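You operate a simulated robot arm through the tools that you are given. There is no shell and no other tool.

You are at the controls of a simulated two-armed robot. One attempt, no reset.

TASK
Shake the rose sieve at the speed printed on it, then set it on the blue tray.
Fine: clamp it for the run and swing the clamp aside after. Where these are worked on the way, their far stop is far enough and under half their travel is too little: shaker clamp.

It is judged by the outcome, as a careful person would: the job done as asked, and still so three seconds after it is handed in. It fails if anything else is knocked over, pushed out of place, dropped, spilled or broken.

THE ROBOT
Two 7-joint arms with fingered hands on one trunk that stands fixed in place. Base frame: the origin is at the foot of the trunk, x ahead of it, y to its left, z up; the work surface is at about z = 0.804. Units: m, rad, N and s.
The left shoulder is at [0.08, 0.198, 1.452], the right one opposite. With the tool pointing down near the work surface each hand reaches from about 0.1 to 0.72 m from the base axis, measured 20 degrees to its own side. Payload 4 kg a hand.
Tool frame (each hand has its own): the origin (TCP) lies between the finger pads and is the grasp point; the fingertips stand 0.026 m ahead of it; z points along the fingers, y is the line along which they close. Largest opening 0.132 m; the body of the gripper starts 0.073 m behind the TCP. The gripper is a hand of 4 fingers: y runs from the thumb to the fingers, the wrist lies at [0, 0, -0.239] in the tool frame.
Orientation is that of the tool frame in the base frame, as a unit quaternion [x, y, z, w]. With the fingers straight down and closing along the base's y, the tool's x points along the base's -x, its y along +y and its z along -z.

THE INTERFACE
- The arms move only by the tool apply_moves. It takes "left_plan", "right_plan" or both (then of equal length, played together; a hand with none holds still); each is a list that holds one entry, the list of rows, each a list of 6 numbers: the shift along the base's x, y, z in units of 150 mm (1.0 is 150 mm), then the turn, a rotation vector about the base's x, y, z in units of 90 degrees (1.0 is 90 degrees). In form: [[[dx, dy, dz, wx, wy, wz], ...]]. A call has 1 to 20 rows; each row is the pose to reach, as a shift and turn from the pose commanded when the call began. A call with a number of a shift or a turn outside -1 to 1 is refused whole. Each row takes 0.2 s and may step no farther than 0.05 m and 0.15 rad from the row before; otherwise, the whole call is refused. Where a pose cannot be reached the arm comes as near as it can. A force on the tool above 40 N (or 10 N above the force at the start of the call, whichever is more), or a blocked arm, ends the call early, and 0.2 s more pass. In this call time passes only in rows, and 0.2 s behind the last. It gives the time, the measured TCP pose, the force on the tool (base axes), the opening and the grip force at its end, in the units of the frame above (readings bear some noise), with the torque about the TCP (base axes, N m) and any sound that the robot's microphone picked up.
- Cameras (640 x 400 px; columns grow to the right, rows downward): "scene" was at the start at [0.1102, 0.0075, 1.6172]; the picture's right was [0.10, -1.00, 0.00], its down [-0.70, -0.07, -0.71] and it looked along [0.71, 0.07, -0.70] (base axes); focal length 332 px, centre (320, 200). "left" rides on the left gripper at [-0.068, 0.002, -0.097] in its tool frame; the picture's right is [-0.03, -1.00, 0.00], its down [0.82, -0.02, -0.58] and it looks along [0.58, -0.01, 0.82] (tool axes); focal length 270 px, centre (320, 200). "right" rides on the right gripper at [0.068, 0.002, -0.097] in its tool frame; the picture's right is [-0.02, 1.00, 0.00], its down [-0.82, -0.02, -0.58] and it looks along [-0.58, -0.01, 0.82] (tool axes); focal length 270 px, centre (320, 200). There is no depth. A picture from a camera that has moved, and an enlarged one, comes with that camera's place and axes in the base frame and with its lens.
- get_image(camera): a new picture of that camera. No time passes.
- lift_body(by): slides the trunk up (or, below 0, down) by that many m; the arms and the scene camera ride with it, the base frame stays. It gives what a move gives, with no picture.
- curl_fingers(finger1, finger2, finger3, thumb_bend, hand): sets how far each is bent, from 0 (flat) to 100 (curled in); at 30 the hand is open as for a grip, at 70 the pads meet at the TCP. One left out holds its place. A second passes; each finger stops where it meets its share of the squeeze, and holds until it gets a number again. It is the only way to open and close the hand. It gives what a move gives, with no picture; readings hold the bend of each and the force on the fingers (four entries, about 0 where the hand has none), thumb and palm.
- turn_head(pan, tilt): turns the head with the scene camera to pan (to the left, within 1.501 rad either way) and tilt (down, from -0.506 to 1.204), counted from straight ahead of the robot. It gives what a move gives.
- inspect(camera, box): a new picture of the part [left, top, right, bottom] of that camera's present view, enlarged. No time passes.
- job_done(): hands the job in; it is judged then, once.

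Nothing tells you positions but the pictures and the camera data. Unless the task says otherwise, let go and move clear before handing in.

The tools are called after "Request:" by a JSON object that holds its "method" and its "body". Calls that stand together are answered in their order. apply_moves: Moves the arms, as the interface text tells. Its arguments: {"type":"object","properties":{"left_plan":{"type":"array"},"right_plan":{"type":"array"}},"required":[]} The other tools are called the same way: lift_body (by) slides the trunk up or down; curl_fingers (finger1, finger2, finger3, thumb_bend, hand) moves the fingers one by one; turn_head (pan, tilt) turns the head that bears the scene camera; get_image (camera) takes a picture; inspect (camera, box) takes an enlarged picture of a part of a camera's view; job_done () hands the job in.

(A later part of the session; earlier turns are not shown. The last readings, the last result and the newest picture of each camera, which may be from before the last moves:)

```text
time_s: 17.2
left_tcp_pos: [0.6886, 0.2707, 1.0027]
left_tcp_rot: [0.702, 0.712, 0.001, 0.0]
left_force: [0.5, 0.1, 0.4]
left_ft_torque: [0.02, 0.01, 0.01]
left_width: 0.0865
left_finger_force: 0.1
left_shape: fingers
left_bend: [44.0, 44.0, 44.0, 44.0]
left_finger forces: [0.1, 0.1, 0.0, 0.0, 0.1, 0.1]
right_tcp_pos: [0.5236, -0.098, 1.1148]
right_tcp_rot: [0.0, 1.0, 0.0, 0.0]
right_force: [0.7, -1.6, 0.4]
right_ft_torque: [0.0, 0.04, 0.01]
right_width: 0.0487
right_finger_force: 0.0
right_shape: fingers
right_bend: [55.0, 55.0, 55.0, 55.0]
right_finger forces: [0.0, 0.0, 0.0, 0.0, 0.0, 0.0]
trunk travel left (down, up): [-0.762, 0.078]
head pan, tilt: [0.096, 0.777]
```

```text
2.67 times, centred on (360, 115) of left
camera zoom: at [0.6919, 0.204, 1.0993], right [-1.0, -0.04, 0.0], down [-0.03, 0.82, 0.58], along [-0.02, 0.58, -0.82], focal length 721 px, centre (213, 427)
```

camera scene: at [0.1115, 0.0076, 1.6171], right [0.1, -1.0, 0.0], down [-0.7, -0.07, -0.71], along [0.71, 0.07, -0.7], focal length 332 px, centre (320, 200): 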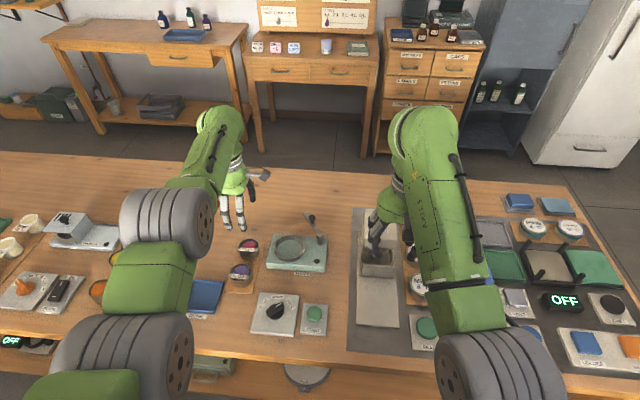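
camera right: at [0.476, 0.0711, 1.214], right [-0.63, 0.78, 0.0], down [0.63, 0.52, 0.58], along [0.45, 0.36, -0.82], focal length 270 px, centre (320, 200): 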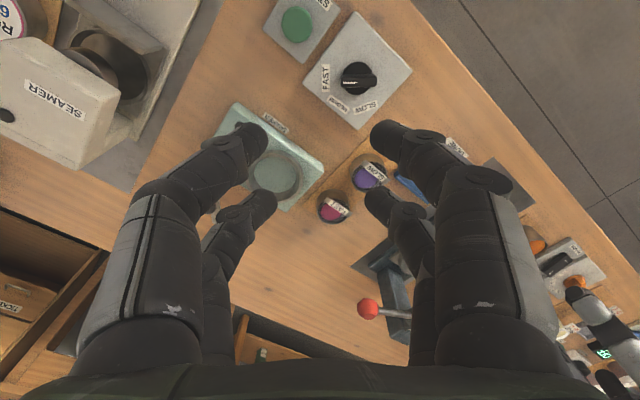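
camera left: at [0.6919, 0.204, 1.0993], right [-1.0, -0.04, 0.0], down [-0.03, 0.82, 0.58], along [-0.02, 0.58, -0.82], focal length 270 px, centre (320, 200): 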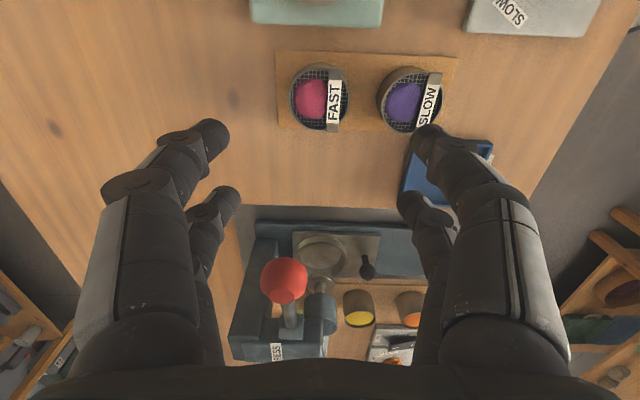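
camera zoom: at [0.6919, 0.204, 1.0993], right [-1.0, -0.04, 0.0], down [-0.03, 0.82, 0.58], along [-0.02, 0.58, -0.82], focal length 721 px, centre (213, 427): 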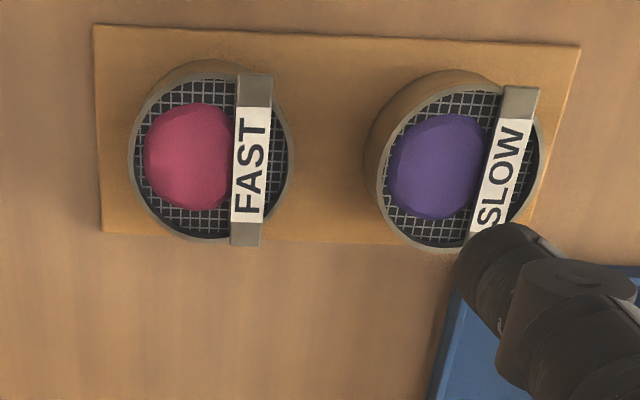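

Request:
{"method": "apply_moves", "body": {"left_plan": [[[0.012, -0.008, -0.25, 0, 0, 0], [0.012, -0.008, -0.5, 0, 0, 0], [0.012, -0.008, -0.72, 0, 0, 0]]]}}

Request:
{"method": "get_image", "body": {"camera": "left"}}

Request:
{"method": "inspect", "body": {"camera": "scene", "box": [180, 140, 340, 260]}}

```text
time_s: 18.0
left_tcp_pos: [0.6871, 0.27, 0.8965]
left_tcp_rot: [0.702, 0.713, 0.001, 0.001]
left_force: [0.8, -0.8, -0.4]
left_ft_torque: [0.0, 0.02, -0.01]
left_width: 0.0864
left_finger_force: 0.1
left_shape: fingers
left_bend: [44.0, 44.0, 44.0, 44.0]
left_finger forces: [0.0, 0.0, 0.1, 0.1, 0.0, 0.1]
right_tcp_pos: [0.5233, -0.097, 1.1141]
right_tcp_rot: [-0.001, 1.0, 0.0, 0.0]
right_force: [0.1, -0.2, 0.5]
right_ft_torque: [-0.01, 0.02, 0.01]
right_width: 0.0487
right_finger_force: 0.1
right_shape: fingers
right_bend: [55.0, 55.0, 55.0, 55.0]
right_finger forces: [0.0, 0.0, 0.0, 0.1, 0.0, 0.0]
trunk travel left (down, up): [-0.762, 0.078]
head pan, tilt: [0.096, 0.777]
```

```text
taken
camera left: at [0.6896, 0.203, 0.9938], right [-1.0, -0.04, 0.0], down [-0.04, 0.82, 0.58], along [-0.02, 0.58, -0.82], focal length 270 px, centre (320, 200)
```

left: 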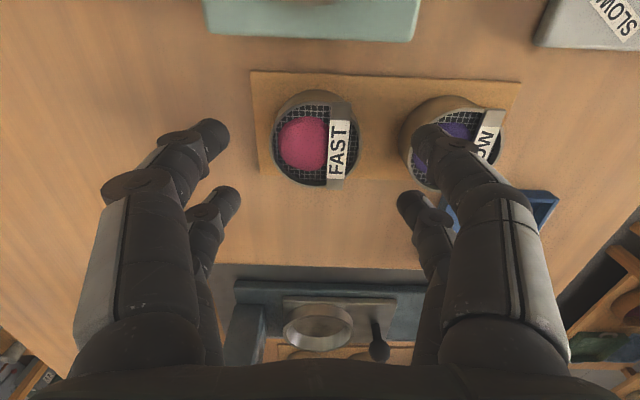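

```text
3.33 times, centred on (260, 200) of scene
camera zoom: at [0.111, 0.0077, 1.6171], right [0.1, -1.0, 0.0], down [-0.7, -0.07, -0.71], along [0.71, 0.07, -0.7], focal length 1108 px, centre (520, 200)
```

zoom: 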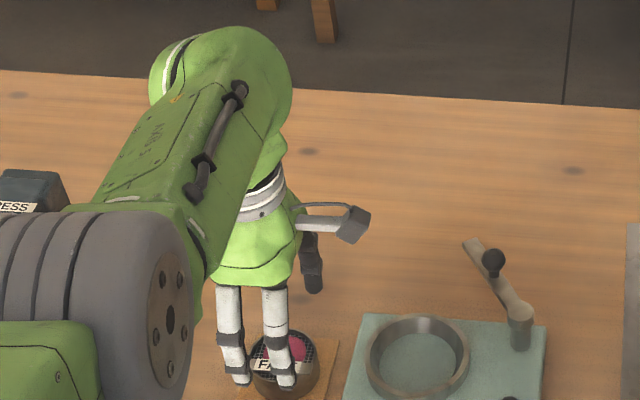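

The gap to the purple sieve is only about 3 cm, so I'll narrow the opening before going down.

Request:
{"method": "curl_fingers", "body": {"hand": "left", "finger1": 49, "finger2": 49, "finger3": 49, "thumb_bend": 49}}

Request:
{"method": "inspect", "body": {"camera": "left", "box": [160, 50, 480, 250]}}

```text
time_s: 19.0
left_tcp_pos: [0.6851, 0.2707, 0.8975]
left_tcp_rot: [0.702, 0.712, 0.0, 0.001]
left_force: [0.2, 0.2, 0.6]
left_ft_torque: [-0.01, 0.02, -0.03]
left_width: 0.07
left_finger_force: 0.1
left_shape: fingers
left_bend: [49.0, 49.0, 49.0, 49.0]
left_finger forces: [0.1, 0.0, 0.1, 0.0, 0.0, 0.0]
right_tcp_pos: [0.5223, -0.0974, 1.1139]
right_tcp_rot: [0.0, 1.0, 0.001, 0.0]
right_force: [-0.3, -1.1, 0.0]
right_ft_torque: [0.01, 0.01, -0.01]
right_width: 0.0489
right_finger_force: 0.0
right_shape: fingers
right_bend: [55.0, 55.0, 55.0, 55.0]
right_finger forces: [0.0, 0.1, 0.1, 0.0, 0.0, 0.1]
trunk travel left (down, up): [-0.762, 0.078]
head pan, tilt: [0.096, 0.777]
```

```text
2.00 times, centred on (320, 150) of left
camera zoom: at [0.6883, 0.2027, 0.9934], right [-1.0, -0.04, 0.0], down [-0.03, 0.82, 0.58], along [-0.02, 0.58, -0.82], focal length 541 px, centre (320, 300)
```

zoom: 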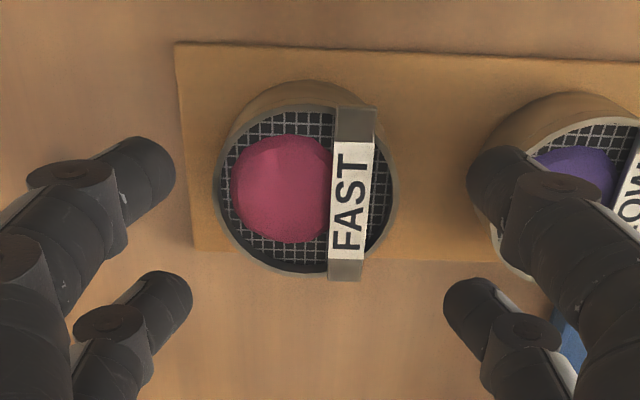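

Request:
{"method": "apply_moves", "body": {"left_plan": [[[0.03, 0.0, -0.1, 0, 0, 0], [0.03, 0.0, -0.29, 0, 0, 0]]]}}

Request:
{"method": "get_image", "body": {"camera": "left"}}

Request:
{"method": "inspect", "body": {"camera": "scene", "box": [200, 200, 320, 290]}}

```text
time_s: 19.6
left_tcp_pos: [0.6747, 0.2705, 0.8681]
left_tcp_rot: [0.702, 0.712, 0.001, 0.001]
left_force: [-0.6, -0.8, -0.8]
left_ft_torque: [0.0, 0.0, -0.01]
left_width: 0.0696
left_finger_force: 0.1
left_shape: fingers
left_bend: [49.0, 49.0, 49.0, 49.0]
left_finger forces: [0.0, 0.1, 0.1, 0.1, 0.1, 0.1]
left hand out of reach, approached as far as the arm can: row 1, 2
right_tcp_pos: [0.5229, -0.0959, 1.1141]
right_tcp_rot: [0.0, 1.0, 0.0, 0.0]
right_force: [0.3, -1.0, -0.8]
right_ft_torque: [0.02, -0.01, -0.03]
right_width: 0.0488
right_finger_force: 0.0
right_shape: fingers
right_bend: [55.0, 55.0, 55.0, 55.0]
right_finger forces: [0.0, 0.1, 0.0, 0.0, 0.1, 0.1]
trunk travel left (down, up): [-0.762, 0.078]
head pan, tilt: [0.096, 0.777]
```

```text
taken
camera left: at [0.6776, 0.2034, 0.965], right [-1.0, -0.04, 0.0], down [-0.03, 0.82, 0.58], along [-0.02, 0.58, -0.82], focal length 270 px, centre (320, 200)
```

left: 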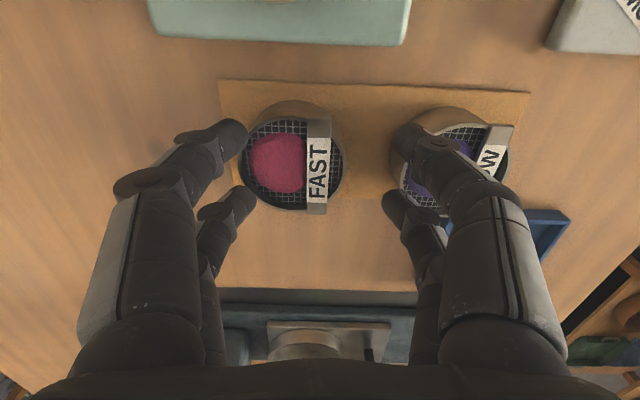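

```text
4.44 times, centred on (260, 245) of scene
camera zoom: at [0.1103, 0.0077, 1.6172], right [0.1, -1.0, 0.0], down [-0.7, -0.07, -0.71], along [0.71, 0.07, -0.7], focal length 1477 px, centre (587, 0)
```

zoom: 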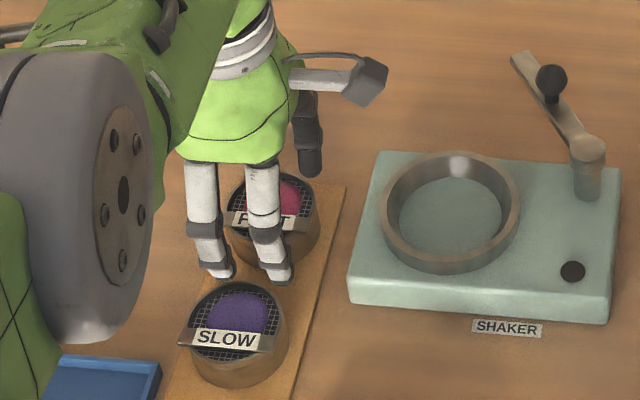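

At this trunk height the arm falls short of the sieve. I'll lift the left hand clear, then lower the trunk a little to gain reach.

Request:
{"method": "apply_moves", "body": {"left_plan": [[[-0.05, 0.0, 0.25, 0, 0, 0], [-0.1, 0.0, 0.5, 0, 0, 0], [-0.1, 0.0, 0.75, 0, 0, 0], [-0.1, 0.0, 1.0, 0, 0, 0]]]}}

Request:
{"method": "apply_moves", "body": {"left_plan": [[[0.0, 0.0, 0.25, 0, 0, 0], [0.0, 0.0, 0.5, 0, 0, 0], [0.0, 0.0, 0.75, 0, 0, 0]]]}}

```text
time_s: 20.6
left_tcp_pos: [0.6966, 0.2723, 1.0115]
left_tcp_rot: [0.701, 0.713, -0.002, 0.0]
left_force: [0.2, 0.1, -0.5]
left_ft_torque: [-0.01, -0.02, -0.01]
left_width: 0.0696
left_finger_force: 0.1
left_shape: fingers
left_bend: [49.0, 49.0, 49.0, 49.0]
left_finger forces: [0.0, 0.0, 0.0, 0.0, 0.0, 0.0]
left hand out of reach, approached as far as the arm can: row 1, 2, 3, 4
right_tcp_pos: [0.5226, -0.097, 1.1139]
right_tcp_rot: [0.0, 1.0, 0.001, 0.0]
right_force: [0.1, 0.9, -0.3]
right_ft_torque: [0.01, 0.0, 0.01]
right_width: 0.0487
right_finger_force: 0.0
right_shape: fingers
right_bend: [55.0, 55.0, 55.0, 55.0]
right_finger forces: [0.1, 0.1, 0.0, 0.0, 0.0, 0.0]
trunk travel left (down, up): [-0.762, 0.078]
head pan, tilt: [0.096, 0.777]
```

```text
time_s: 21.4
left_tcp_pos: [0.7057, 0.2747, 1.1248]
left_tcp_rot: [0.701, 0.713, -0.001, 0.0]
left_force: [-0.6, 0.0, 0.1]
left_ft_torque: [0.01, -0.03, 0.01]
left_width: 0.0696
left_finger_force: 0.0
left_shape: fingers
left_bend: [49.0, 49.0, 49.0, 49.0]
left_finger forces: [0.1, 0.1, 0.1, 0.0, 0.0, 0.0]
left hand out of reach, approached as far as the arm can: row 1, 2, 3
right_tcp_pos: [0.5218, -0.0975, 1.1138]
right_tcp_rot: [0.0, 1.0, -0.001, 0.0]
right_force: [-1.1, 0.8, 0.1]
right_ft_torque: [-0.02, -0.02, 0.01]
right_width: 0.0485
right_finger_force: 0.0
right_shape: fingers
right_bend: [55.0, 55.0, 55.0, 55.0]
right_finger forces: [0.1, 0.1, 0.0, 0.1, 0.1, 0.1]
trunk travel left (down, up): [-0.762, 0.078]
head pan, tilt: [0.096, 0.777]
```

Request:
{"method": "apply_moves", "body": {"left_plan": [[[-0.2, 0.0, 0.0, 0, 0, 0], [-0.4, 0.0, 0.0, 0, 0, 0], [-0.6, 0.0, 0.0, 0, 0, 0], [-0.8, 0.0, 0.0, 0, 0, 0]]]}}

Request:
{"method": "get_image", "body": {"camera": "scene"}}

```text
time_s: 22.4
left_tcp_pos: [0.7057, 0.2774, 1.1249]
left_tcp_rot: [0.701, 0.713, 0.0, 0.0]
left_force: [0.2, -0.2, -0.1]
left_ft_torque: [-0.03, -0.02, 0.0]
left_width: 0.0695
left_finger_force: 0.0
left_shape: fingers
left_bend: [49.0, 49.0, 49.0, 49.0]
left_finger forces: [0.0, 0.0, 0.0, 0.0, 0.1, 0.0]
left hand out of reach, approached as far as the arm can: row 1, 2, 3, 4
right_tcp_pos: [0.5233, -0.0967, 1.1147]
right_tcp_rot: [0.0, 1.0, 0.0, 0.001]
right_force: [-0.7, 0.8, 0.4]
right_ft_torque: [0.02, 0.01, 0.01]
right_width: 0.0489
right_finger_force: 0.0
right_shape: fingers
right_bend: [55.0, 55.0, 55.0, 55.0]
right_finger forces: [0.0, 0.1, 0.1, 0.0, 0.1, 0.0]
trunk travel left (down, up): [-0.762, 0.078]
head pan, tilt: [0.096, 0.777]
```

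```text
taken
camera scene: at [0.1106, 0.0077, 1.6171], right [0.1, -1.0, 0.0], down [-0.7, -0.07, -0.71], along [0.71, 0.07, -0.7], focal length 332 px, centre (320, 200)
```

scene: 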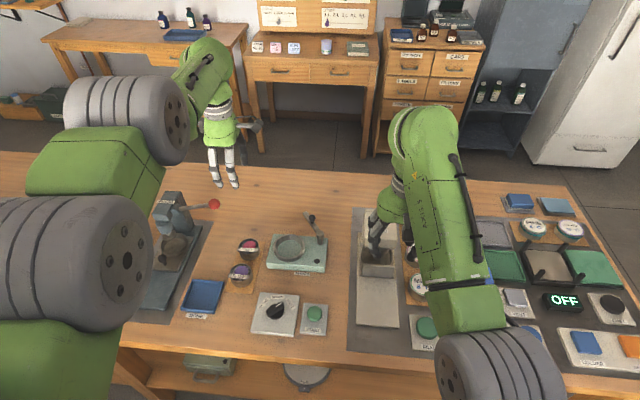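

Request:
{"method": "apply_moves", "body": {"left_plan": [[[0.0, 0.0, 0.0, 0, 0, 0.08], [0.0, 0.0, 0.0, 0, 0, 0.16], [0.0, 0.0, 0.0, 0, 0, 0.24], [0.0, 0.0, 0.0, 0, 0, 0.32]]]}}

Request:
{"method": "get_image", "body": {"camera": "scene"}}

```text
time_s: 23.4
left_tcp_pos: [0.7056, 0.2789, 1.1286]
left_tcp_rot: [0.502, 0.865, 0.0, 0.001]
left_force: [0.3, 0.2, -0.2]
left_ft_torque: [0.0, 0.01, 0.01]
left_width: 0.0697
left_finger_force: 0.1
left_shape: fingers
left_bend: [49.0, 49.0, 49.0, 49.0]
left_finger forces: [0.0, 0.1, 0.0, 0.0, 0.1, 0.0]
right_tcp_pos: [0.5235, -0.0967, 1.1139]
right_tcp_rot: [-0.001, 1.0, 0.0, 0.0]
right_force: [0.2, -0.2, -0.7]
right_ft_torque: [0.01, 0.02, 0.0]
right_width: 0.0487
right_finger_force: 0.0
right_shape: fingers
right_bend: [55.0, 55.0, 55.0, 55.0]
right_finger forces: [0.0, 0.0, 0.0, 0.1, 0.0, 0.1]
trunk travel left (down, up): [-0.762, 0.078]
head pan, tilt: [0.096, 0.777]
```

```text
taken
camera scene: at [0.1101, 0.0074, 1.6172], right [0.1, -1.0, 0.0], down [-0.7, -0.07, -0.71], along [0.71, 0.07, -0.7], focal length 332 px, centre (320, 200)
```

scene: 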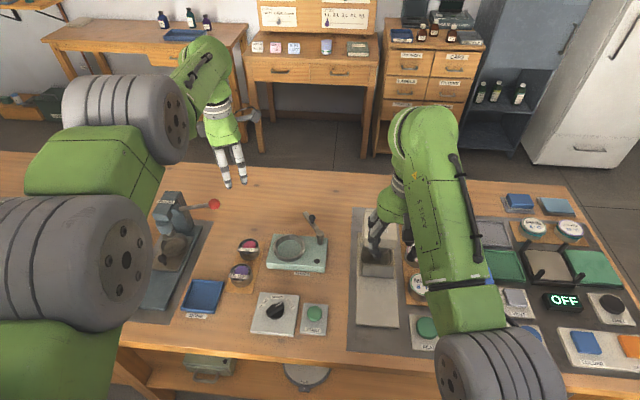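

Request:
{"method": "apply_moves", "body": {"left_plan": [[[-0.15, 0.0, 0.0, 0, 0, 0.08], [-0.3, 0.0, 0.0, 0, 0, 0.16], [-0.45, 0.0, 0.0, 0, 0, 0.24], [-0.6, 0.0, 0.0, 0, 0, 0.32]]]}}

Request:
{"method": "get_image", "body": {"camera": "scene"}}

```text
time_s: 24.4
left_tcp_pos: [0.6778, 0.2846, 1.2739]
left_tcp_rot: [0.272, 0.962, -0.002, -0.007]
left_force: [-1.6, 0.1, -3.5]
left_ft_torque: [0.04, -0.11, 0.0]
left_width: 0.0695
left_finger_force: 0.0
left_shape: fingers
left_bend: [49.0, 49.0, 49.0, 49.0]
left_finger forces: [0.0, 0.0, 0.0, 0.1, 0.0, 0.1]
left hand out of reach, approached as far as the arm can: row 1, 2, 3, 4
right_tcp_pos: [0.5236, -0.0986, 1.1144]
right_tcp_rot: [0.001, 1.0, 0.001, 0.002]
right_force: [-0.9, 0.1, -0.4]
right_ft_torque: [0.0, -0.02, 0.03]
right_width: 0.0485
right_finger_force: 0.1
right_shape: fingers
right_bend: [55.0, 55.0, 55.0, 55.0]
right_finger forces: [0.0, 0.1, 0.2, 0.0, 0.0, 0.0]
trunk travel left (down, up): [-0.762, 0.078]
head pan, tilt: [0.096, 0.777]
```

```text
taken
camera scene: at [0.1082, 0.0067, 1.6173], right [0.1, -1.0, 0.0], down [-0.7, -0.07, -0.71], along [0.71, 0.07, -0.7], focal length 332 px, centre (320, 200)
```

scene: 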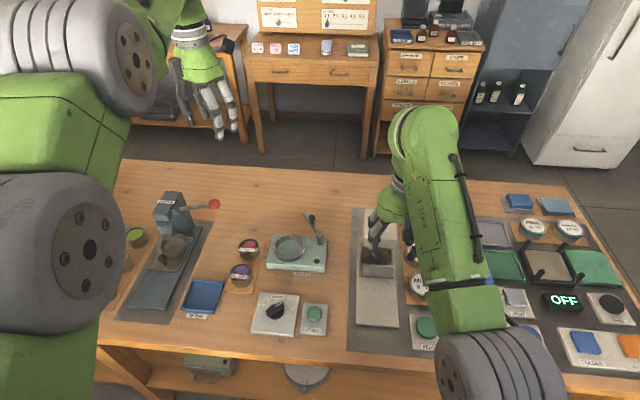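

The left arm has drifted into an awkward posture with the elbow high. I'll try to bring it back gradually in free air, starting straight down and outward.

Request:
{"method": "apply_moves", "body": {"left_plan": [[[0.0, 0.1, 0.0, 0, 0, 0.05], [0.0, 0.2, 0.0, 0, 0, 0.1], [0.0, 0.3, 0.0, 0, 0, 0.15], [0.0, 0.4, 0.0, 0, 0, 0.2]]]}}

Request:
{"method": "get_image", "body": {"camera": "scene"}}

```text
time_s: 25.4
left_tcp_pos: [0.6802, 0.3473, 1.2791]
left_tcp_rot: [0.117, 0.993, 0.0, 0.001]
left_force: [-0.3, 0.1, -1.1]
left_ft_torque: [-0.04, 0.02, -0.02]
left_width: 0.0697
left_finger_force: 0.1
left_shape: fingers
left_bend: [49.0, 49.0, 49.0, 49.0]
left_finger forces: [0.1, 0.1, 0.1, 0.0, 0.1, 0.1]
right_tcp_pos: [0.5225, -0.0959, 1.1145]
right_tcp_rot: [0.001, 1.0, 0.0, 0.0]
right_force: [-0.1, -0.1, 0.2]
right_ft_torque: [0.0, -0.03, 0.02]
right_width: 0.0487
right_finger_force: 0.0
right_shape: fingers
right_bend: [55.0, 55.0, 55.0, 55.0]
right_finger forces: [0.0, 0.0, 0.0, 0.1, 0.0, 0.0]
trunk travel left (down, up): [-0.762, 0.078]
head pan, tilt: [0.096, 0.777]
```

```text
taken
camera scene: at [0.1101, 0.0082, 1.6172], right [0.1, -1.0, 0.0], down [-0.7, -0.07, -0.71], along [0.71, 0.07, -0.7], focal length 332 px, centre (320, 200)
```

scene: 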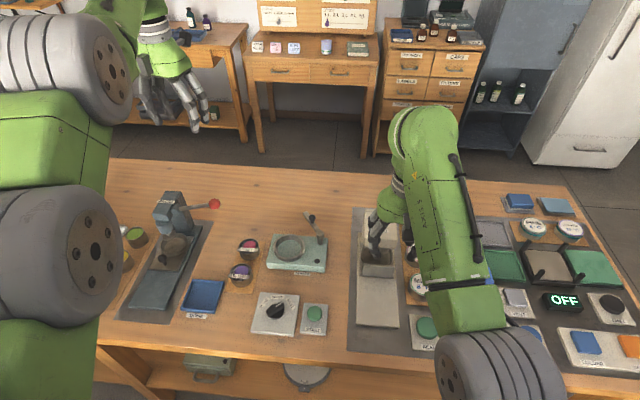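

Request:
{"method": "apply_moves", "body": {"left_plan": [[[0.0, 0.0, -0.15, 0, 0, 0.03], [0.0, 0.0, -0.3, 0, 0, 0.06], [0.0, 0.0, -0.45, 0, 0, 0.09], [0.0, 0.0, -0.6, 0, 0, 0.12]]]}}

Request:
{"method": "apply_moves", "body": {"left_plan": [[[-0.15, 0.0, 0.0, 0, 0, 0.0], [-0.3, 0.0, 0, 0, 0, 0.0], [-0.45, 0.0, 0, 0, 0, 0.0], [-0.6, 0.0, 0, 0, 0, 0.0]]]}}

Request:
{"method": "get_image", "body": {"camera": "scene"}}

```text
time_s: 26.4
left_tcp_pos: [0.6872, 0.3474, 1.1911]
left_tcp_rot: [0.024, 1.0, 0.001, -0.002]
left_force: [-0.3, 1.1, 0.9]
left_ft_torque: [0.01, -0.02, -0.04]
left_width: 0.0693
left_finger_force: 0.1
left_shape: fingers
left_bend: [49.0, 49.0, 49.0, 49.0]
left_finger forces: [0.0, 0.0, 0.0, 0.1, 0.0, 0.0]
left hand out of reach, approached as far as the arm can: row 3, 4
right_tcp_pos: [0.5237, -0.0964, 1.1143]
right_tcp_rot: [0.001, 1.0, -0.001, 0.0]
right_force: [-0.7, -0.1, 0.2]
right_ft_torque: [0.01, 0.05, 0.01]
right_width: 0.0488
right_finger_force: 0.1
right_shape: fingers
right_bend: [55.0, 55.0, 55.0, 55.0]
right_finger forces: [0.0, 0.1, 0.0, 0.0, 0.1, 0.0]
trunk travel left (down, up): [-0.762, 0.078]
head pan, tilt: [0.096, 0.777]
```

```text
time_s: 27.4
left_tcp_pos: [0.6849, 0.3541, 1.1966]
left_tcp_rot: [0.023, 1.0, 0.0, -0.001]
left_force: [0.2, 0.1, -0.2]
left_ft_torque: [-0.01, -0.02, -0.01]
left_width: 0.0693
left_finger_force: 0.1
left_shape: fingers
left_bend: [49.0, 49.0, 49.0, 49.0]
left_finger forces: [0.1, 0.0, 0.0, 0.0, 0.0, 0.0]
left hand out of reach, approached as far as the arm can: row 1, 2, 3, 4
right_tcp_pos: [0.5221, -0.0971, 1.1143]
right_tcp_rot: [0.0, 1.0, 0.0, 0.0]
right_force: [0.6, 0.6, -1.0]
right_ft_torque: [-0.02, -0.01, 0.01]
right_width: 0.0486
right_finger_force: 0.0
right_shape: fingers
right_bend: [55.0, 55.0, 55.0, 55.0]
right_finger forces: [0.0, 0.0, 0.1, 0.1, 0.0, 0.0]
trunk travel left (down, up): [-0.762, 0.078]
head pan, tilt: [0.096, 0.777]
```

```text
taken
camera scene: at [0.11, 0.0074, 1.6172], right [0.1, -1.0, 0.0], down [-0.7, -0.07, -0.71], along [0.71, 0.07, -0.7], focal length 332 px, centre (320, 200)
```

scene: 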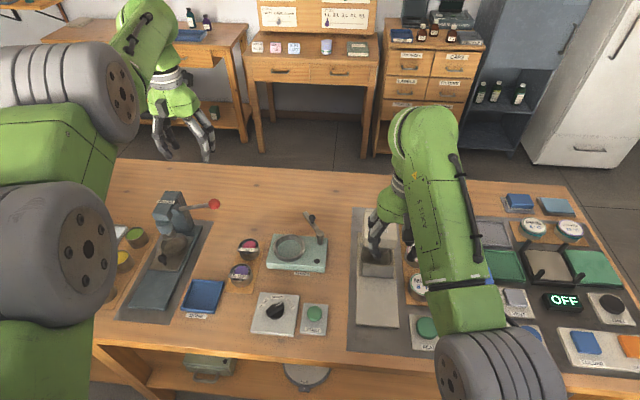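

Request:
{"method": "apply_moves", "body": {"left_plan": [[[0.0, 0.0, 0.0, 0, -0.09, 0.0], [0.0, 0.0, 0, 0, -0.18, 0.0], [0.0, 0.0, 0, 0, -0.27, 0.0]]]}}

Request:
{"method": "apply_moves", "body": {"left_plan": [[[-0.15, 0.0, 0.0, 0, 0, 0.0], [-0.3, 0.0, 0, 0, 0, 0.0], [-0.45, 0.0, 0, 0, 0, 0.0]]]}}

Request:
{"method": "get_image", "body": {"camera": "scene"}}

```text
time_s: 28.2
left_tcp_pos: [0.7569, 0.3796, 1.3027]
left_tcp_rot: [0.024, 0.977, 0.006, 0.21]
left_force: [0.2, 0.4, 0.5]
left_ft_torque: [0.02, 0.04, 0.01]
left_width: 0.0693
left_finger_force: 0.1
left_shape: fingers
left_bend: [49.0, 49.0, 49.0, 49.0]
left_finger forces: [0.0, 0.0, 0.0, 0.1, 0.0, 0.1]
left hand out of reach, approached as far as the arm can: row 1, 2, 3
right_tcp_pos: [0.5207, -0.0984, 1.1138]
right_tcp_rot: [0.0, 1.0, 0.001, 0.001]
right_force: [-0.3, -0.6, -0.3]
right_ft_torque: [0.01, -0.01, -0.02]
right_width: 0.0486
right_finger_force: 0.0
right_shape: fingers
right_bend: [55.0, 55.0, 55.0, 55.0]
right_finger forces: [0.0, 0.0, 0.0, 0.1, 0.1, 0.0]
trunk travel left (down, up): [-0.762, 0.078]
head pan, tilt: [0.096, 0.777]
```

```text
time_s: 29.0
left_tcp_pos: [0.7545, 0.3935, 1.2998]
left_tcp_rot: [0.023, 0.977, 0.006, 0.21]
left_force: [-0.1, -0.5, 0.6]
left_ft_torque: [-0.01, -0.02, 0.02]
left_width: 0.0692
left_finger_force: 0.1
left_shape: fingers
left_bend: [49.0, 49.0, 49.0, 49.0]
left_finger forces: [0.0, 0.0, 0.0, 0.0, 0.0, 0.0]
left hand out of reach, approached as far as the arm can: row 1, 2, 3
right_tcp_pos: [0.5239, -0.0972, 1.1149]
right_tcp_rot: [0.0, 1.0, -0.001, 0.0]
right_force: [-0.1, 0.5, -0.6]
right_ft_torque: [0.0, 0.01, 0.01]
right_width: 0.0487
right_finger_force: 0.1
right_shape: fingers
right_bend: [55.0, 55.0, 55.0, 55.0]
right_finger forces: [0.0, 0.1, 0.0, 0.1, 0.0, 0.0]
trunk travel left (down, up): [-0.762, 0.078]
head pan, tilt: [0.096, 0.777]
```

```text
taken
camera scene: at [0.1108, 0.0079, 1.6171], right [0.1, -1.0, 0.0], down [-0.7, -0.07, -0.71], along [0.71, 0.07, -0.7], focal length 332 px, centre (320, 200)
```

scene: 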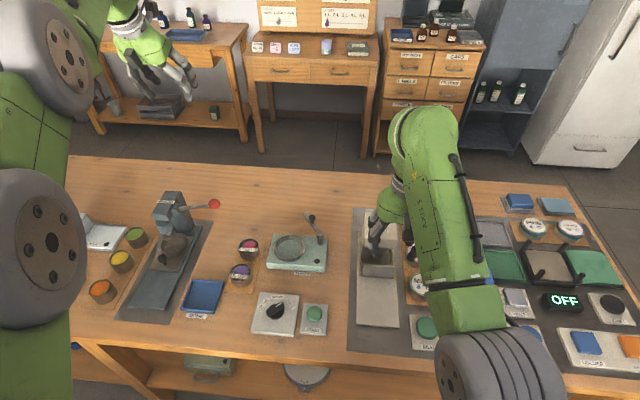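

Request:
{"method": "apply_moves", "body": {"left_plan": [[[0.0, 0.0, 0.0, 0, 0.09, 0.0], [0.0, 0.0, 0, 0, 0.18, 0.0], [0.0, 0.0, 0, 0, 0.27, 0.0], [0.0, 0.0, 0, 0, 0.36, 0.0], [0.0, 0.0, 0, 0, 0.45, 0.0]]]}}

Request:
{"method": "get_image", "body": {"camera": "scene"}}

```text
time_s: 30.2
left_tcp_pos: [0.6036, 0.3693, 1.2946]
left_tcp_rot: [0.023, 0.99, -0.002, -0.141]
left_force: [-0.6, -0.3, -0.4]
left_ft_torque: [-0.02, -0.01, -0.01]
left_width: 0.0692
left_finger_force: 0.0
left_shape: fingers
left_bend: [49.0, 49.0, 49.0, 49.0]
left_finger forces: [0.0, 0.0, 0.0, 0.0, 0.0, 0.1]
left hand out of reach, approached as far as the arm can: row 1, 2, 3, 4, 5
right_tcp_pos: [0.5224, -0.0987, 1.1141]
right_tcp_rot: [0.001, 1.0, 0.0, 0.001]
right_force: [0.0, -0.3, 0.8]
right_ft_torque: [0.01, 0.03, 0.03]
right_width: 0.0487
right_finger_force: 0.1
right_shape: fingers
right_bend: [55.0, 55.0, 55.0, 55.0]
right_finger forces: [0.0, 0.1, 0.0, 0.0, 0.0, 0.0]
trunk travel left (down, up): [-0.762, 0.078]
head pan, tilt: [0.096, 0.777]
```

```text
taken
camera scene: at [0.1097, 0.0059, 1.6172], right [0.1, -1.0, 0.0], down [-0.7, -0.07, -0.71], along [0.71, 0.07, -0.7], focal length 332 px, centre (320, 200)
```

scene: 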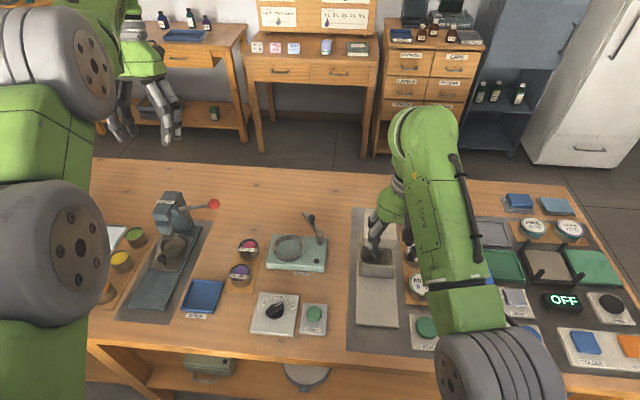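

Request:
{"method": "apply_moves", "body": {"left_plan": [[[0.0, 0.0, -0.1, 0, 0, 0.0], [0.0, 0.0, -0.2, 0, 0, 0.0], [0.0, 0.0, -0.3, 0, 0, 0.0], [0.0, 0.0, -0.4, 0, 0, 0.0]]]}}

Request:
{"method": "apply_moves", "body": {"left_plan": [[[-0.1, 0.0, 0.0, 0, 0, 0.0], [-0.2, 0.0, 0.0, 0, 0, 0.0], [-0.3, 0.0, 0.0, 0, 0, 0.0], [-0.4, 0.0, 0.0, 0, 0, 0.0]]]}}

Request:
{"method": "get_image", "body": {"camera": "scene"}}

```text
time_s: 31.2
left_tcp_pos: [0.6094, 0.3762, 1.2311]
left_tcp_rot: [0.023, 0.99, -0.004, -0.141]
left_force: [-0.2, 0.6, 0.0]
left_ft_torque: [-0.01, 0.0, -0.04]
left_width: 0.0693
left_finger_force: 0.1
left_shape: fingers
left_bend: [49.0, 49.0, 49.0, 49.0]
left_finger forces: [0.0, 0.0, 0.0, 0.0, 0.0, 0.1]
left hand out of reach, approached as far as the arm can: row 3, 4
right_tcp_pos: [0.5237, -0.097, 1.1131]
right_tcp_rot: [0.0, 1.0, 0.001, 0.0]
right_force: [-0.6, -0.4, 0.5]
right_ft_torque: [0.0, 0.04, -0.01]
right_width: 0.0488
right_finger_force: 0.1
right_shape: fingers
right_bend: [55.0, 55.0, 55.0, 55.0]
right_finger forces: [0.0, 0.2, 0.0, 0.0, 0.1, 0.1]
trunk travel left (down, up): [-0.762, 0.078]
head pan, tilt: [0.096, 0.777]
```

```text
time_s: 32.2
left_tcp_pos: [0.6086, 0.3779, 1.233]
left_tcp_rot: [0.024, 0.99, -0.002, -0.141]
left_force: [-0.3, -0.3, 0.6]
left_ft_torque: [0.01, 0.01, 0.01]
left_width: 0.0693
left_finger_force: 0.0
left_shape: fingers
left_bend: [49.0, 49.0, 49.0, 49.0]
left_finger forces: [0.1, 0.0, 0.0, 0.1, 0.1, 0.0]
left hand out of reach, approached as far as the arm can: row 1, 2, 3, 4
right_tcp_pos: [0.5219, -0.0978, 1.1136]
right_tcp_rot: [-0.001, 1.0, 0.0, -0.001]
right_force: [-0.2, -0.7, -0.4]
right_ft_torque: [0.03, -0.03, 0.03]
right_width: 0.0486
right_finger_force: 0.0
right_shape: fingers
right_bend: [55.0, 55.0, 55.0, 55.0]
right_finger forces: [0.0, 0.1, 0.0, 0.0, 0.1, 0.0]
trunk travel left (down, up): [-0.762, 0.078]
head pan, tilt: [0.096, 0.777]
```

```text
taken
camera scene: at [0.11, 0.0073, 1.6172], right [0.1, -1.0, 0.0], down [-0.7, -0.07, -0.71], along [0.71, 0.07, -0.7], focal length 332 px, centre (320, 200)
```

scene: 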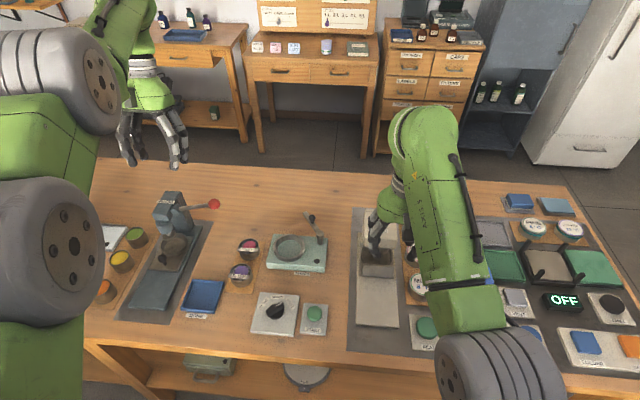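

Request:
{"method": "apply_moves", "body": {"left_plan": [[[-0.2, -0.06, -0.06, 0, 0, 0.0], [-0.4, -0.12, -0.12, 0, 0, 0.0], [-0.6, -0.18, -0.18, 0, 0, 0.0], [-0.8, -0.24, -0.24, 0, 0, 0.0], [-1.0, -0.3, -0.3, 0, 0, 0.0]]]}}

Request:
{"method": "get_image", "body": {"camera": "scene"}}

```text
time_s: 33.4
left_tcp_pos: [0.6083, 0.3774, 1.232]
left_tcp_rot: [0.023, 0.99, -0.002, -0.141]
left_force: [-0.6, -0.1, 0.0]
left_ft_torque: [0.01, 0.02, 0.01]
left_width: 0.069
left_finger_force: 0.0
left_shape: fingers
left_bend: [49.0, 49.0, 49.0, 49.0]
left_finger forces: [0.1, 0.0, 0.0, 0.0, 0.0, 0.0]
left hand out of reach, approached as far as the arm can: row 1, 2, 3, 4, 5
right_tcp_pos: [0.5235, -0.0956, 1.1146]
right_tcp_rot: [0.0, 1.0, 0.0, 0.0]
right_force: [0.3, 0.7, 0.1]
right_ft_torque: [0.01, -0.03, -0.03]
right_width: 0.0488
right_finger_force: 0.1
right_shape: fingers
right_bend: [55.0, 55.0, 55.0, 55.0]
right_finger forces: [0.1, 0.1, 0.1, 0.0, 0.0, 0.1]
trunk travel left (down, up): [-0.762, 0.078]
head pan, tilt: [0.096, 0.777]
```

```text
taken
camera scene: at [0.1102, 0.0074, 1.6172], right [0.1, -1.0, 0.0], down [-0.7, -0.07, -0.71], along [0.71, 0.07, -0.7], focal length 332 px, centre (320, 200)
```

scene: 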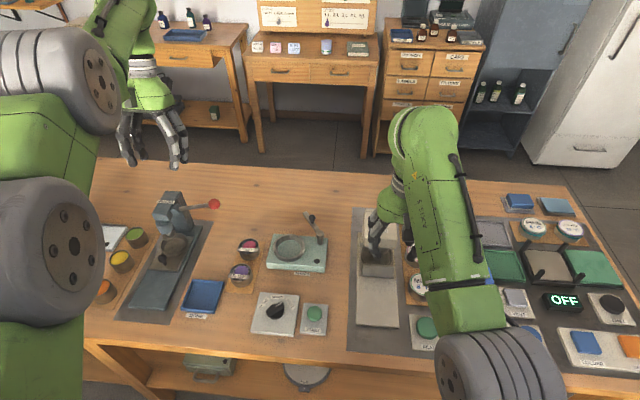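

I'll turn the head to look at the left arm itself and see what posture it is in.

Request:
{"method": "turn_head", "body": {"pan": 0.75, "tilt": 0.45}}

Request:
{"method": "get_image", "body": {"camera": "scene"}}

Request:
{"method": "get_image", "body": {"camera": "right"}}

```text
time_s: 34.4
left_tcp_pos: [0.6079, 0.3766, 1.2338]
left_tcp_rot: [0.023, 0.99, -0.002, -0.142]
left_force: [-0.2, -0.5, 0.2]
left_ft_torque: [0.0, 0.02, 0.02]
left_width: 0.0693
left_finger_force: 0.0
left_shape: fingers
left_bend: [49.0, 49.0, 49.0, 49.0]
left_finger forces: [0.1, 0.0, 0.0, 0.0, 0.0, 0.0]
right_tcp_pos: [0.5231, -0.098, 1.1148]
right_tcp_rot: [0.0, 1.0, 0.0, 0.0]
right_force: [0.3, 0.1, -0.2]
right_ft_torque: [0.02, -0.03, 0.01]
right_width: 0.0486
right_finger_force: 0.1
right_shape: fingers
right_bend: [55.0, 55.0, 55.0, 55.0]
right_finger forces: [0.0, 0.0, 0.0, 0.1, 0.0, 0.0]
trunk travel left (down, up): [-0.762, 0.078]
head pan, tilt: [0.75, 0.45]
```

```text
taken
camera scene: at [0.0962, 0.0622, 1.6458], right [0.68, -0.73, 0.0], down [-0.32, -0.3, -0.9], along [0.66, 0.61, -0.44], focal length 332 px, centre (320, 200)
```

scene: 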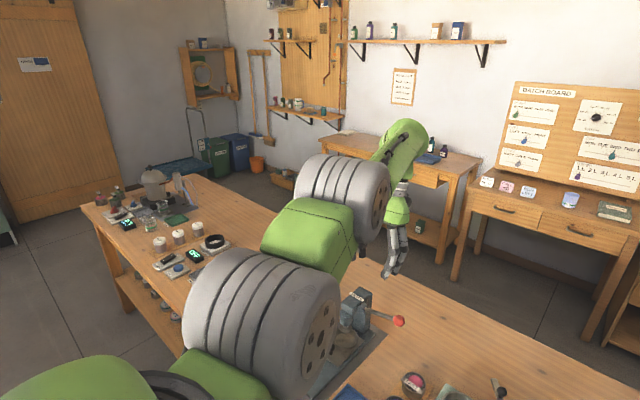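

```text
taken
camera right: at [0.454, -0.0959, 1.2113], right [0.03, 1.0, 0.0], down [0.82, -0.02, 0.58], along [0.58, -0.01, -0.82], focal length 270 px, centre (320, 200)
```

right: 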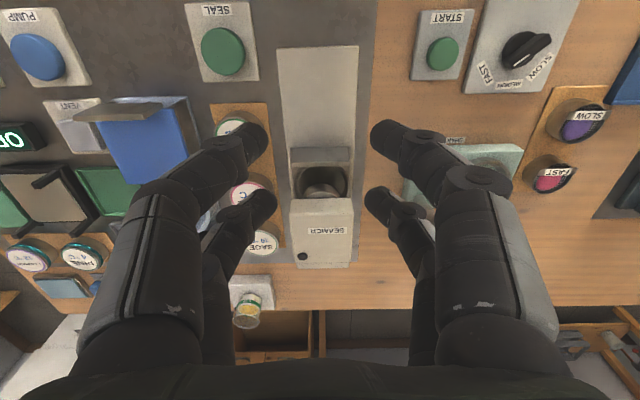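

Request:
{"method": "apply_moves", "body": {"left_plan": [[[-0.05, -0.1, 0.0, -0.09, 0, 0.0], [-0.1, -0.2, 0.0, -0.18, 0, 0.0], [-0.15, -0.3, 0.0, -0.27, 0, 0.0], [-0.2, -0.4, 0.0, -0.36, 0, 0.0]]]}}

Request:
{"method": "get_image", "body": {"camera": "scene"}}

```text
time_s: 35.4
left_tcp_pos: [0.59, 0.3281, 1.237]
left_tcp_rot: [0.06, 0.956, -0.256, -0.128]
left_force: [0.4, -0.2, 0.3]
left_ft_torque: [0.0, 0.02, 0.01]
left_width: 0.0692
left_finger_force: 0.1
left_shape: fingers
left_bend: [49.0, 49.0, 49.0, 49.0]
left_finger forces: [0.0, 0.0, 0.0, 0.1, 0.0, 0.0]
left hand out of reach, approached as far as the arm can: row 2, 3, 4
right_tcp_pos: [0.524, -0.0969, 1.1136]
right_tcp_rot: [0.001, 1.0, 0.0, 0.0]
right_force: [0.0, -0.4, 0.6]
right_ft_torque: [-0.02, -0.02, 0.0]
right_width: 0.0488
right_finger_force: 0.2
right_shape: fingers
right_bend: [55.0, 55.0, 55.0, 55.0]
right_finger forces: [0.0, 0.0, 0.0, 0.0, 0.0, 0.1]
trunk travel left (down, up): [-0.762, 0.078]
head pan, tilt: [0.75, 0.45]
```

```text
taken
camera scene: at [0.0963, 0.0629, 1.6458], right [0.68, -0.73, 0.0], down [-0.32, -0.3, -0.9], along [0.66, 0.61, -0.44], focal length 332 px, centre (320, 200)
```

scene: 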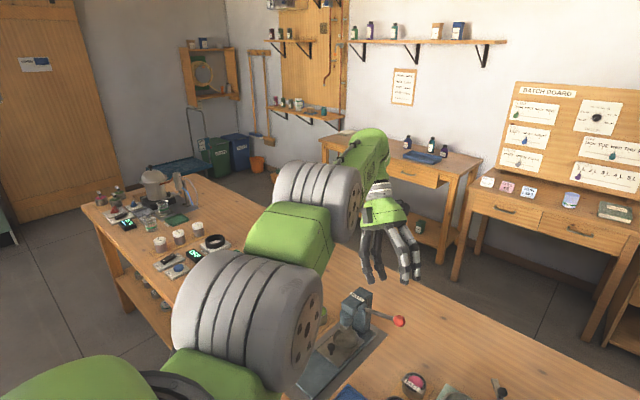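

Request:
{"method": "apply_moves", "body": {"left_plan": [[[-0.1, -0.15, 0.0, -0.05, 0, 0.0], [-0.2, -0.3, 0.0, -0.1, 0, 0.0], [-0.3, -0.45, 0.0, -0.15, 0, 0.0], [-0.4, -0.6, 0.0, -0.2, 0, 0.0]]]}}

Request:
{"method": "get_image", "body": {"camera": "scene"}}

```text
time_s: 36.4
left_tcp_pos: [0.6387, 0.2161, 1.3051]
left_tcp_rot: [0.043, 0.928, -0.361, -0.081]
left_force: [-0.5, 0.2, 0.0]
left_ft_torque: [0.01, -0.02, 0.01]
left_width: 0.0691
left_finger_force: 0.0
left_shape: fingers
left_bend: [49.0, 49.0, 49.0, 49.0]
left_finger forces: [0.1, 0.0, 0.0, 0.0, 0.0, 0.1]
left hand out of reach, approached as far as the arm can: row 1, 2, 3, 4
right_tcp_pos: [0.5232, -0.0977, 1.1145]
right_tcp_rot: [0.0, 1.0, 0.0, 0.0]
right_force: [0.6, 0.4, 0.2]
right_ft_torque: [-0.01, -0.02, 0.01]
right_width: 0.0488
right_finger_force: 0.0
right_shape: fingers
right_bend: [55.0, 55.0, 55.0, 55.0]
right_finger forces: [0.0, 0.1, 0.1, 0.1, 0.0, 0.0]
trunk travel left (down, up): [-0.762, 0.078]
head pan, tilt: [0.75, 0.45]
```

```text
taken
camera scene: at [0.0967, 0.0614, 1.6458], right [0.68, -0.73, 0.0], down [-0.32, -0.3, -0.9], along [0.66, 0.62, -0.44], focal length 332 px, centre (320, 200)
```

scene: 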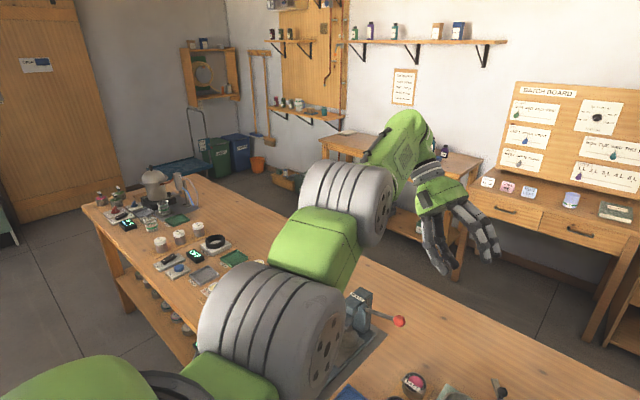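

Request:
{"method": "apply_moves", "body": {"left_plan": [[[-0.08, 0.0, -0.2, 0, 0, 0.0], [-0.16, 0.0, -0.4, 0, 0, 0.0], [-0.24, 0.0, -0.6, 0, 0, 0.0], [-0.32, 0.0, -0.8, 0, 0, 0.0]]]}}

Request:
{"method": "get_image", "body": {"camera": "scene"}}

```text
time_s: 37.4
left_tcp_pos: [0.6348, 0.2224, 1.2552]
left_tcp_rot: [0.045, 0.928, -0.362, -0.081]
left_force: [-0.5, 0.2, 0.7]
left_ft_torque: [0.01, 0.01, -0.03]
left_width: 0.0691
left_finger_force: 0.1
left_shape: fingers
left_bend: [49.0, 49.0, 49.0, 49.0]
left_finger forces: [0.0, 0.0, 0.1, 0.0, 0.0, 0.0]
left hand out of reach, approached as far as the arm can: row 1, 2, 3, 4
right_tcp_pos: [0.5232, -0.0974, 1.1151]
right_tcp_rot: [0.001, 1.0, 0.0, 0.0]
right_force: [0.0, 0.3, 1.3]
right_ft_torque: [0.0, -0.02, -0.02]
right_width: 0.0488
right_finger_force: 0.2
right_shape: fingers
right_bend: [55.0, 55.0, 55.0, 55.0]
right_finger forces: [0.0, 0.0, 0.1, 0.0, 0.0, 0.0]
trunk travel left (down, up): [-0.762, 0.078]
head pan, tilt: [0.75, 0.45]
```

```text
taken
camera scene: at [0.0958, 0.062, 1.6458], right [0.68, -0.73, 0.0], down [-0.32, -0.3, -0.9], along [0.66, 0.61, -0.44], focal length 332 px, centre (320, 200)
```

scene: 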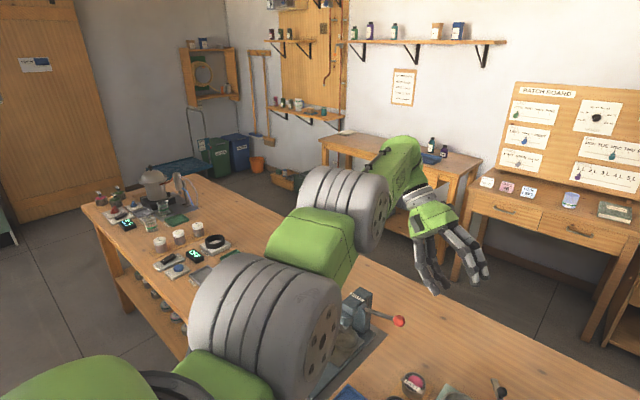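

Request:
{"method": "apply_moves", "body": {"left_plan": [[[-0.08, 0.0, 0.15, 0, 0, 0.0], [-0.16, 0.0, 0.3, 0, 0, 0.0], [-0.24, 0.0, 0.45, 0, 0, 0.0], [-0.32, 0.0, 0.6, 0, 0, 0.0]]]}}

Request:
{"method": "apply_moves", "body": {"left_plan": [[[-0.08, 0.15, 0.0, 0, 0, 0.0], [-0.16, 0.3, 0.0, 0, 0, 0.0], [-0.24, 0.45, 0.0, 0, 0, 0.0], [-0.32, 0.6, 0.0, 0, 0, 0.0]]]}}

Request:
{"method": "apply_moves", "body": {"left_plan": [[[-0.08, -0.15, 0.0, 0, 0, 0.0], [-0.16, -0.3, 0.0, 0, 0, 0.0], [-0.24, -0.45, 0.0, 0, 0, 0.0], [-0.32, -0.6, 0.0, 0, 0, 0.0]]]}}

```text
time_s: 38.4
left_tcp_pos: [0.6216, 0.2246, 1.3311]
left_tcp_rot: [0.044, 0.929, -0.36, -0.077]
left_force: [0.4, -0.6, -0.3]
left_ft_torque: [-0.02, 0.01, 0.03]
left_width: 0.0692
left_finger_force: 0.1
left_shape: fingers
left_bend: [49.0, 49.0, 49.0, 49.0]
left_finger forces: [0.0, 0.0, 0.0, 0.0, 0.0, 0.1]
left hand out of reach, approached as far as the arm can: row 1, 2, 3, 4
right_tcp_pos: [0.5218, -0.0981, 1.1149]
right_tcp_rot: [0.0, 1.0, 0.0, 0.001]
right_force: [0.2, 0.5, 0.1]
right_ft_torque: [-0.02, 0.0, 0.01]
right_width: 0.0487
right_finger_force: 0.1
right_shape: fingers
right_bend: [55.0, 55.0, 55.0, 55.0]
right_finger forces: [0.0, 0.0, 0.0, 0.1, 0.0, 0.0]
trunk travel left (down, up): [-0.762, 0.078]
head pan, tilt: [0.75, 0.45]
```

```text
time_s: 39.4
left_tcp_pos: [0.6222, 0.2251, 1.329]
left_tcp_rot: [0.043, 0.929, -0.36, -0.078]
left_force: [0.6, 0.2, -0.5]
left_ft_torque: [-0.02, 0.0, 0.0]
left_width: 0.0691
left_finger_force: 0.1
left_shape: fingers
left_bend: [49.0, 49.0, 49.0, 49.0]
left_finger forces: [0.0, 0.0, 0.0, 0.0, 0.0, 0.0]
left hand out of reach, approached as far as the arm can: row 1, 2, 3, 4
right_tcp_pos: [0.524, -0.0967, 1.1139]
right_tcp_rot: [0.0, 1.0, 0.0, 0.0]
right_force: [0.4, -0.7, 0.2]
right_ft_torque: [0.0, -0.01, -0.01]
right_width: 0.0487
right_finger_force: 0.1
right_shape: fingers
right_bend: [55.0, 55.0, 55.0, 55.0]
right_finger forces: [0.1, 0.0, 0.0, 0.0, 0.0, 0.1]
trunk travel left (down, up): [-0.762, 0.078]
head pan, tilt: [0.75, 0.45]
```

```text
time_s: 40.4
left_tcp_pos: [0.6341, 0.1508, 1.3444]
left_tcp_rot: [0.044, 0.928, -0.361, -0.082]
left_force: [0.2, -0.6, -0.5]
left_ft_torque: [-0.02, 0.03, 0.01]
left_width: 0.0692
left_finger_force: 0.0
left_shape: fingers
left_bend: [49.0, 49.0, 49.0, 49.0]
left_finger forces: [0.0, 0.0, 0.1, 0.0, 0.0, 0.1]
left hand out of reach, approached as far as the arm can: row 1, 2, 3, 4
right_tcp_pos: [0.5234, -0.0979, 1.1136]
right_tcp_rot: [0.0, 1.0, 0.001, 0.0]
right_force: [-0.4, 0.6, 0.1]
right_ft_torque: [0.0, 0.0, -0.01]
right_width: 0.0485
right_finger_force: 0.0
right_shape: fingers
right_bend: [55.0, 55.0, 55.0, 55.0]
right_finger forces: [0.0, 0.1, 0.0, 0.0, 0.0, 0.0]
trunk travel left (down, up): [-0.762, 0.078]
head pan, tilt: [0.75, 0.45]
```

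The left arm is locked at full stretch. I'll undo the roll while pushing slightly outward, then sweep up along the reach limit and pull in, so the elbow can bend again.

Request:
{"method": "apply_moves", "body": {"left_plan": [[[0.07, 0.17, -0.134, 0.088, 0, 0.0], [0.07, 0.356, -0.244, 0.176, 0, 0.0], [0.07, 0.556, -0.327, 0.264, 0, 0.0], [0.07, 0.765, -0.382, 0.352, 0, 0.0], [0.07, 0.98, -0.407, 0.44, 0, 0.0]]]}}

Request:
{"method": "apply_moves", "body": {"left_plan": [[[0.0, 0.0, 0.25, 0, 0, 0.0], [-0.09, 0.0, 0.5, 0, 0, 0.0], [-0.2, 0.0, 0.75, 0, 0, 0.0], [-0.3, 0.0, 0.8, 0, 0, 0.0], [-0.4, 0.0, 0.8, 0, 0, 0.0], [-0.5, 0.0, 0.8, 0, 0, 0.0]]]}}

Request:
{"method": "get_image", "body": {"camera": "scene"}}

```text
time_s: 41.6
left_tcp_pos: [0.65, 0.2996, 1.2844]
left_tcp_rot: [0.014, 0.995, -0.025, -0.092]
left_force: [-0.3, 0.9, -0.4]
left_ft_torque: [0.0, -0.02, 0.02]
left_width: 0.0693
left_finger_force: 0.0
left_shape: fingers
left_bend: [49.0, 49.0, 49.0, 49.0]
left_finger forces: [0.0, 0.1, 0.0, 0.0, 0.1, 0.0]
right_tcp_pos: [0.5236, -0.0958, 1.1139]
right_tcp_rot: [0.001, 1.0, 0.0, 0.0]
right_force: [-0.1, -0.6, 0.4]
right_ft_torque: [0.03, -0.01, -0.01]
right_width: 0.0487
right_finger_force: 0.0
right_shape: fingers
right_bend: [55.0, 55.0, 55.0, 55.0]
right_finger forces: [0.0, 0.0, 0.0, 0.0, 0.1, 0.1]
trunk travel left (down, up): [-0.762, 0.078]
head pan, tilt: [0.75, 0.45]
```

```text
time_s: 43.0
left_tcp_pos: [0.621, 0.2965, 1.3451]
left_tcp_rot: [0.013, 0.995, -0.025, -0.091]
left_force: [0.2, -0.7, -0.6]
left_ft_torque: [0.0, 0.03, -0.02]
left_width: 0.0694
left_finger_force: 0.0
left_shape: fingers
left_bend: [49.0, 49.0, 49.0, 49.0]
left_finger forces: [0.0, 0.0, 0.0, 0.0, 0.1, 0.0]
left hand out of reach, approached as far as the arm can: row 1, 2, 3, 4, 5, 6
right_tcp_pos: [0.5242, -0.0974, 1.1136]
right_tcp_rot: [0.0, 1.0, -0.001, -0.001]
right_force: [0.7, -0.5, -0.2]
right_ft_torque: [-0.01, -0.05, -0.04]
right_width: 0.0489
right_finger_force: 0.0
right_shape: fingers
right_bend: [55.0, 55.0, 55.0, 55.0]
right_finger forces: [0.0, 0.0, 0.0, 0.1, 0.0, 0.0]
trunk travel left (down, up): [-0.762, 0.078]
head pan, tilt: [0.75, 0.45]
```

```text
taken
camera scene: at [0.096, 0.0624, 1.6458], right [0.68, -0.73, 0.0], down [-0.32, -0.3, -0.9], along [0.66, 0.61, -0.44], focal length 332 px, centre (320, 200)
```

scene: 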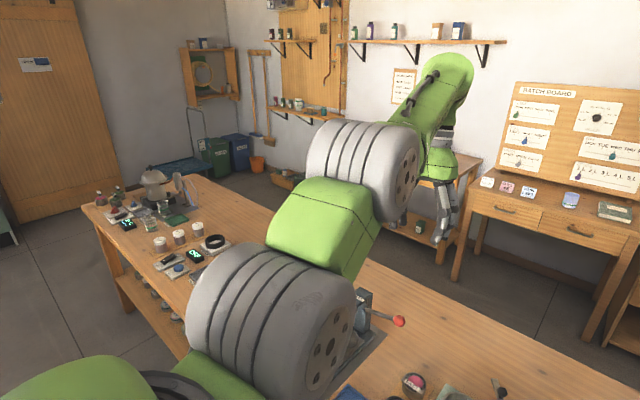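

Request:
{"method": "apply_moves", "body": {"left_plan": [[[0.18, 0.033, 0.073, 0, 0, 0], [0.02, 0.003, 0.28, 0, 0, 0], [-0.09, -0.013, 0.507, 0, 0, 0], [-0.213, -0.04, 0.727, 0, 0, 0], [-0.343, -0.06, 0.94, 0, 0, 0], [-0.427, -0.073, 0.887, 0, 0, 0], [-0.533, -0.093, 0.813, 0, 0, 0], [-0.7, -0.12, 0.7, 0, 0, 0], [-0.867, -0.153, 0.593, 0, 0, 0]]]}}

Request:
{"method": "get_image", "body": {"camera": "scene"}}

```text
time_s: 45.0
left_tcp_pos: [0.6192, 0.2973, 1.3456]
left_tcp_rot: [0.014, 0.995, -0.026, -0.091]
left_force: [-0.2, 0.4, 0.5]
left_ft_torque: [0.01, 0.03, 0.01]
left_width: 0.0696
left_finger_force: 0.1
left_shape: fingers
left_bend: [49.0, 49.0, 49.0, 49.0]
left_finger forces: [0.1, 0.0, 0.1, 0.0, 0.0, 0.1]
left hand out of reach, approached as far as the arm can: row 1, 2, 3, 4, 5, 6, 7, 8, 9
right_tcp_pos: [0.5227, -0.0965, 1.1135]
right_tcp_rot: [0.0, 1.0, 0.0, 0.0]
right_force: [0.1, -0.5, 0.4]
right_ft_torque: [-0.05, -0.03, -0.04]
right_width: 0.0486
right_finger_force: 0.2
right_shape: fingers
right_bend: [55.0, 55.0, 55.0, 55.0]
right_finger forces: [0.0, 0.0, 0.1, 0.0, 0.0, 0.1]
trunk travel left (down, up): [-0.762, 0.078]
head pan, tilt: [0.75, 0.45]
```

```text
taken
camera scene: at [0.0961, 0.0623, 1.6458], right [0.68, -0.73, 0.0], down [-0.32, -0.3, -0.9], along [0.66, 0.61, -0.44], focal length 332 px, centre (320, 200)
```

scene: 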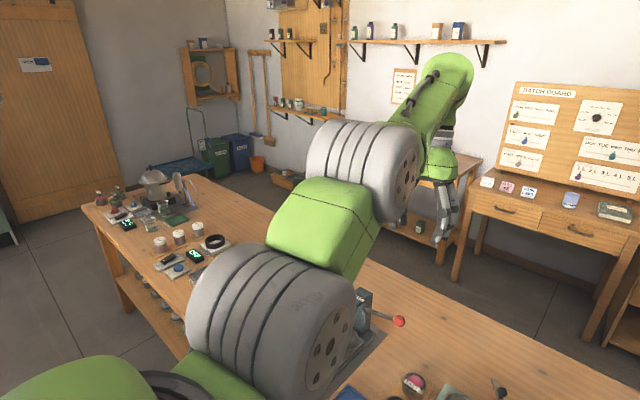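

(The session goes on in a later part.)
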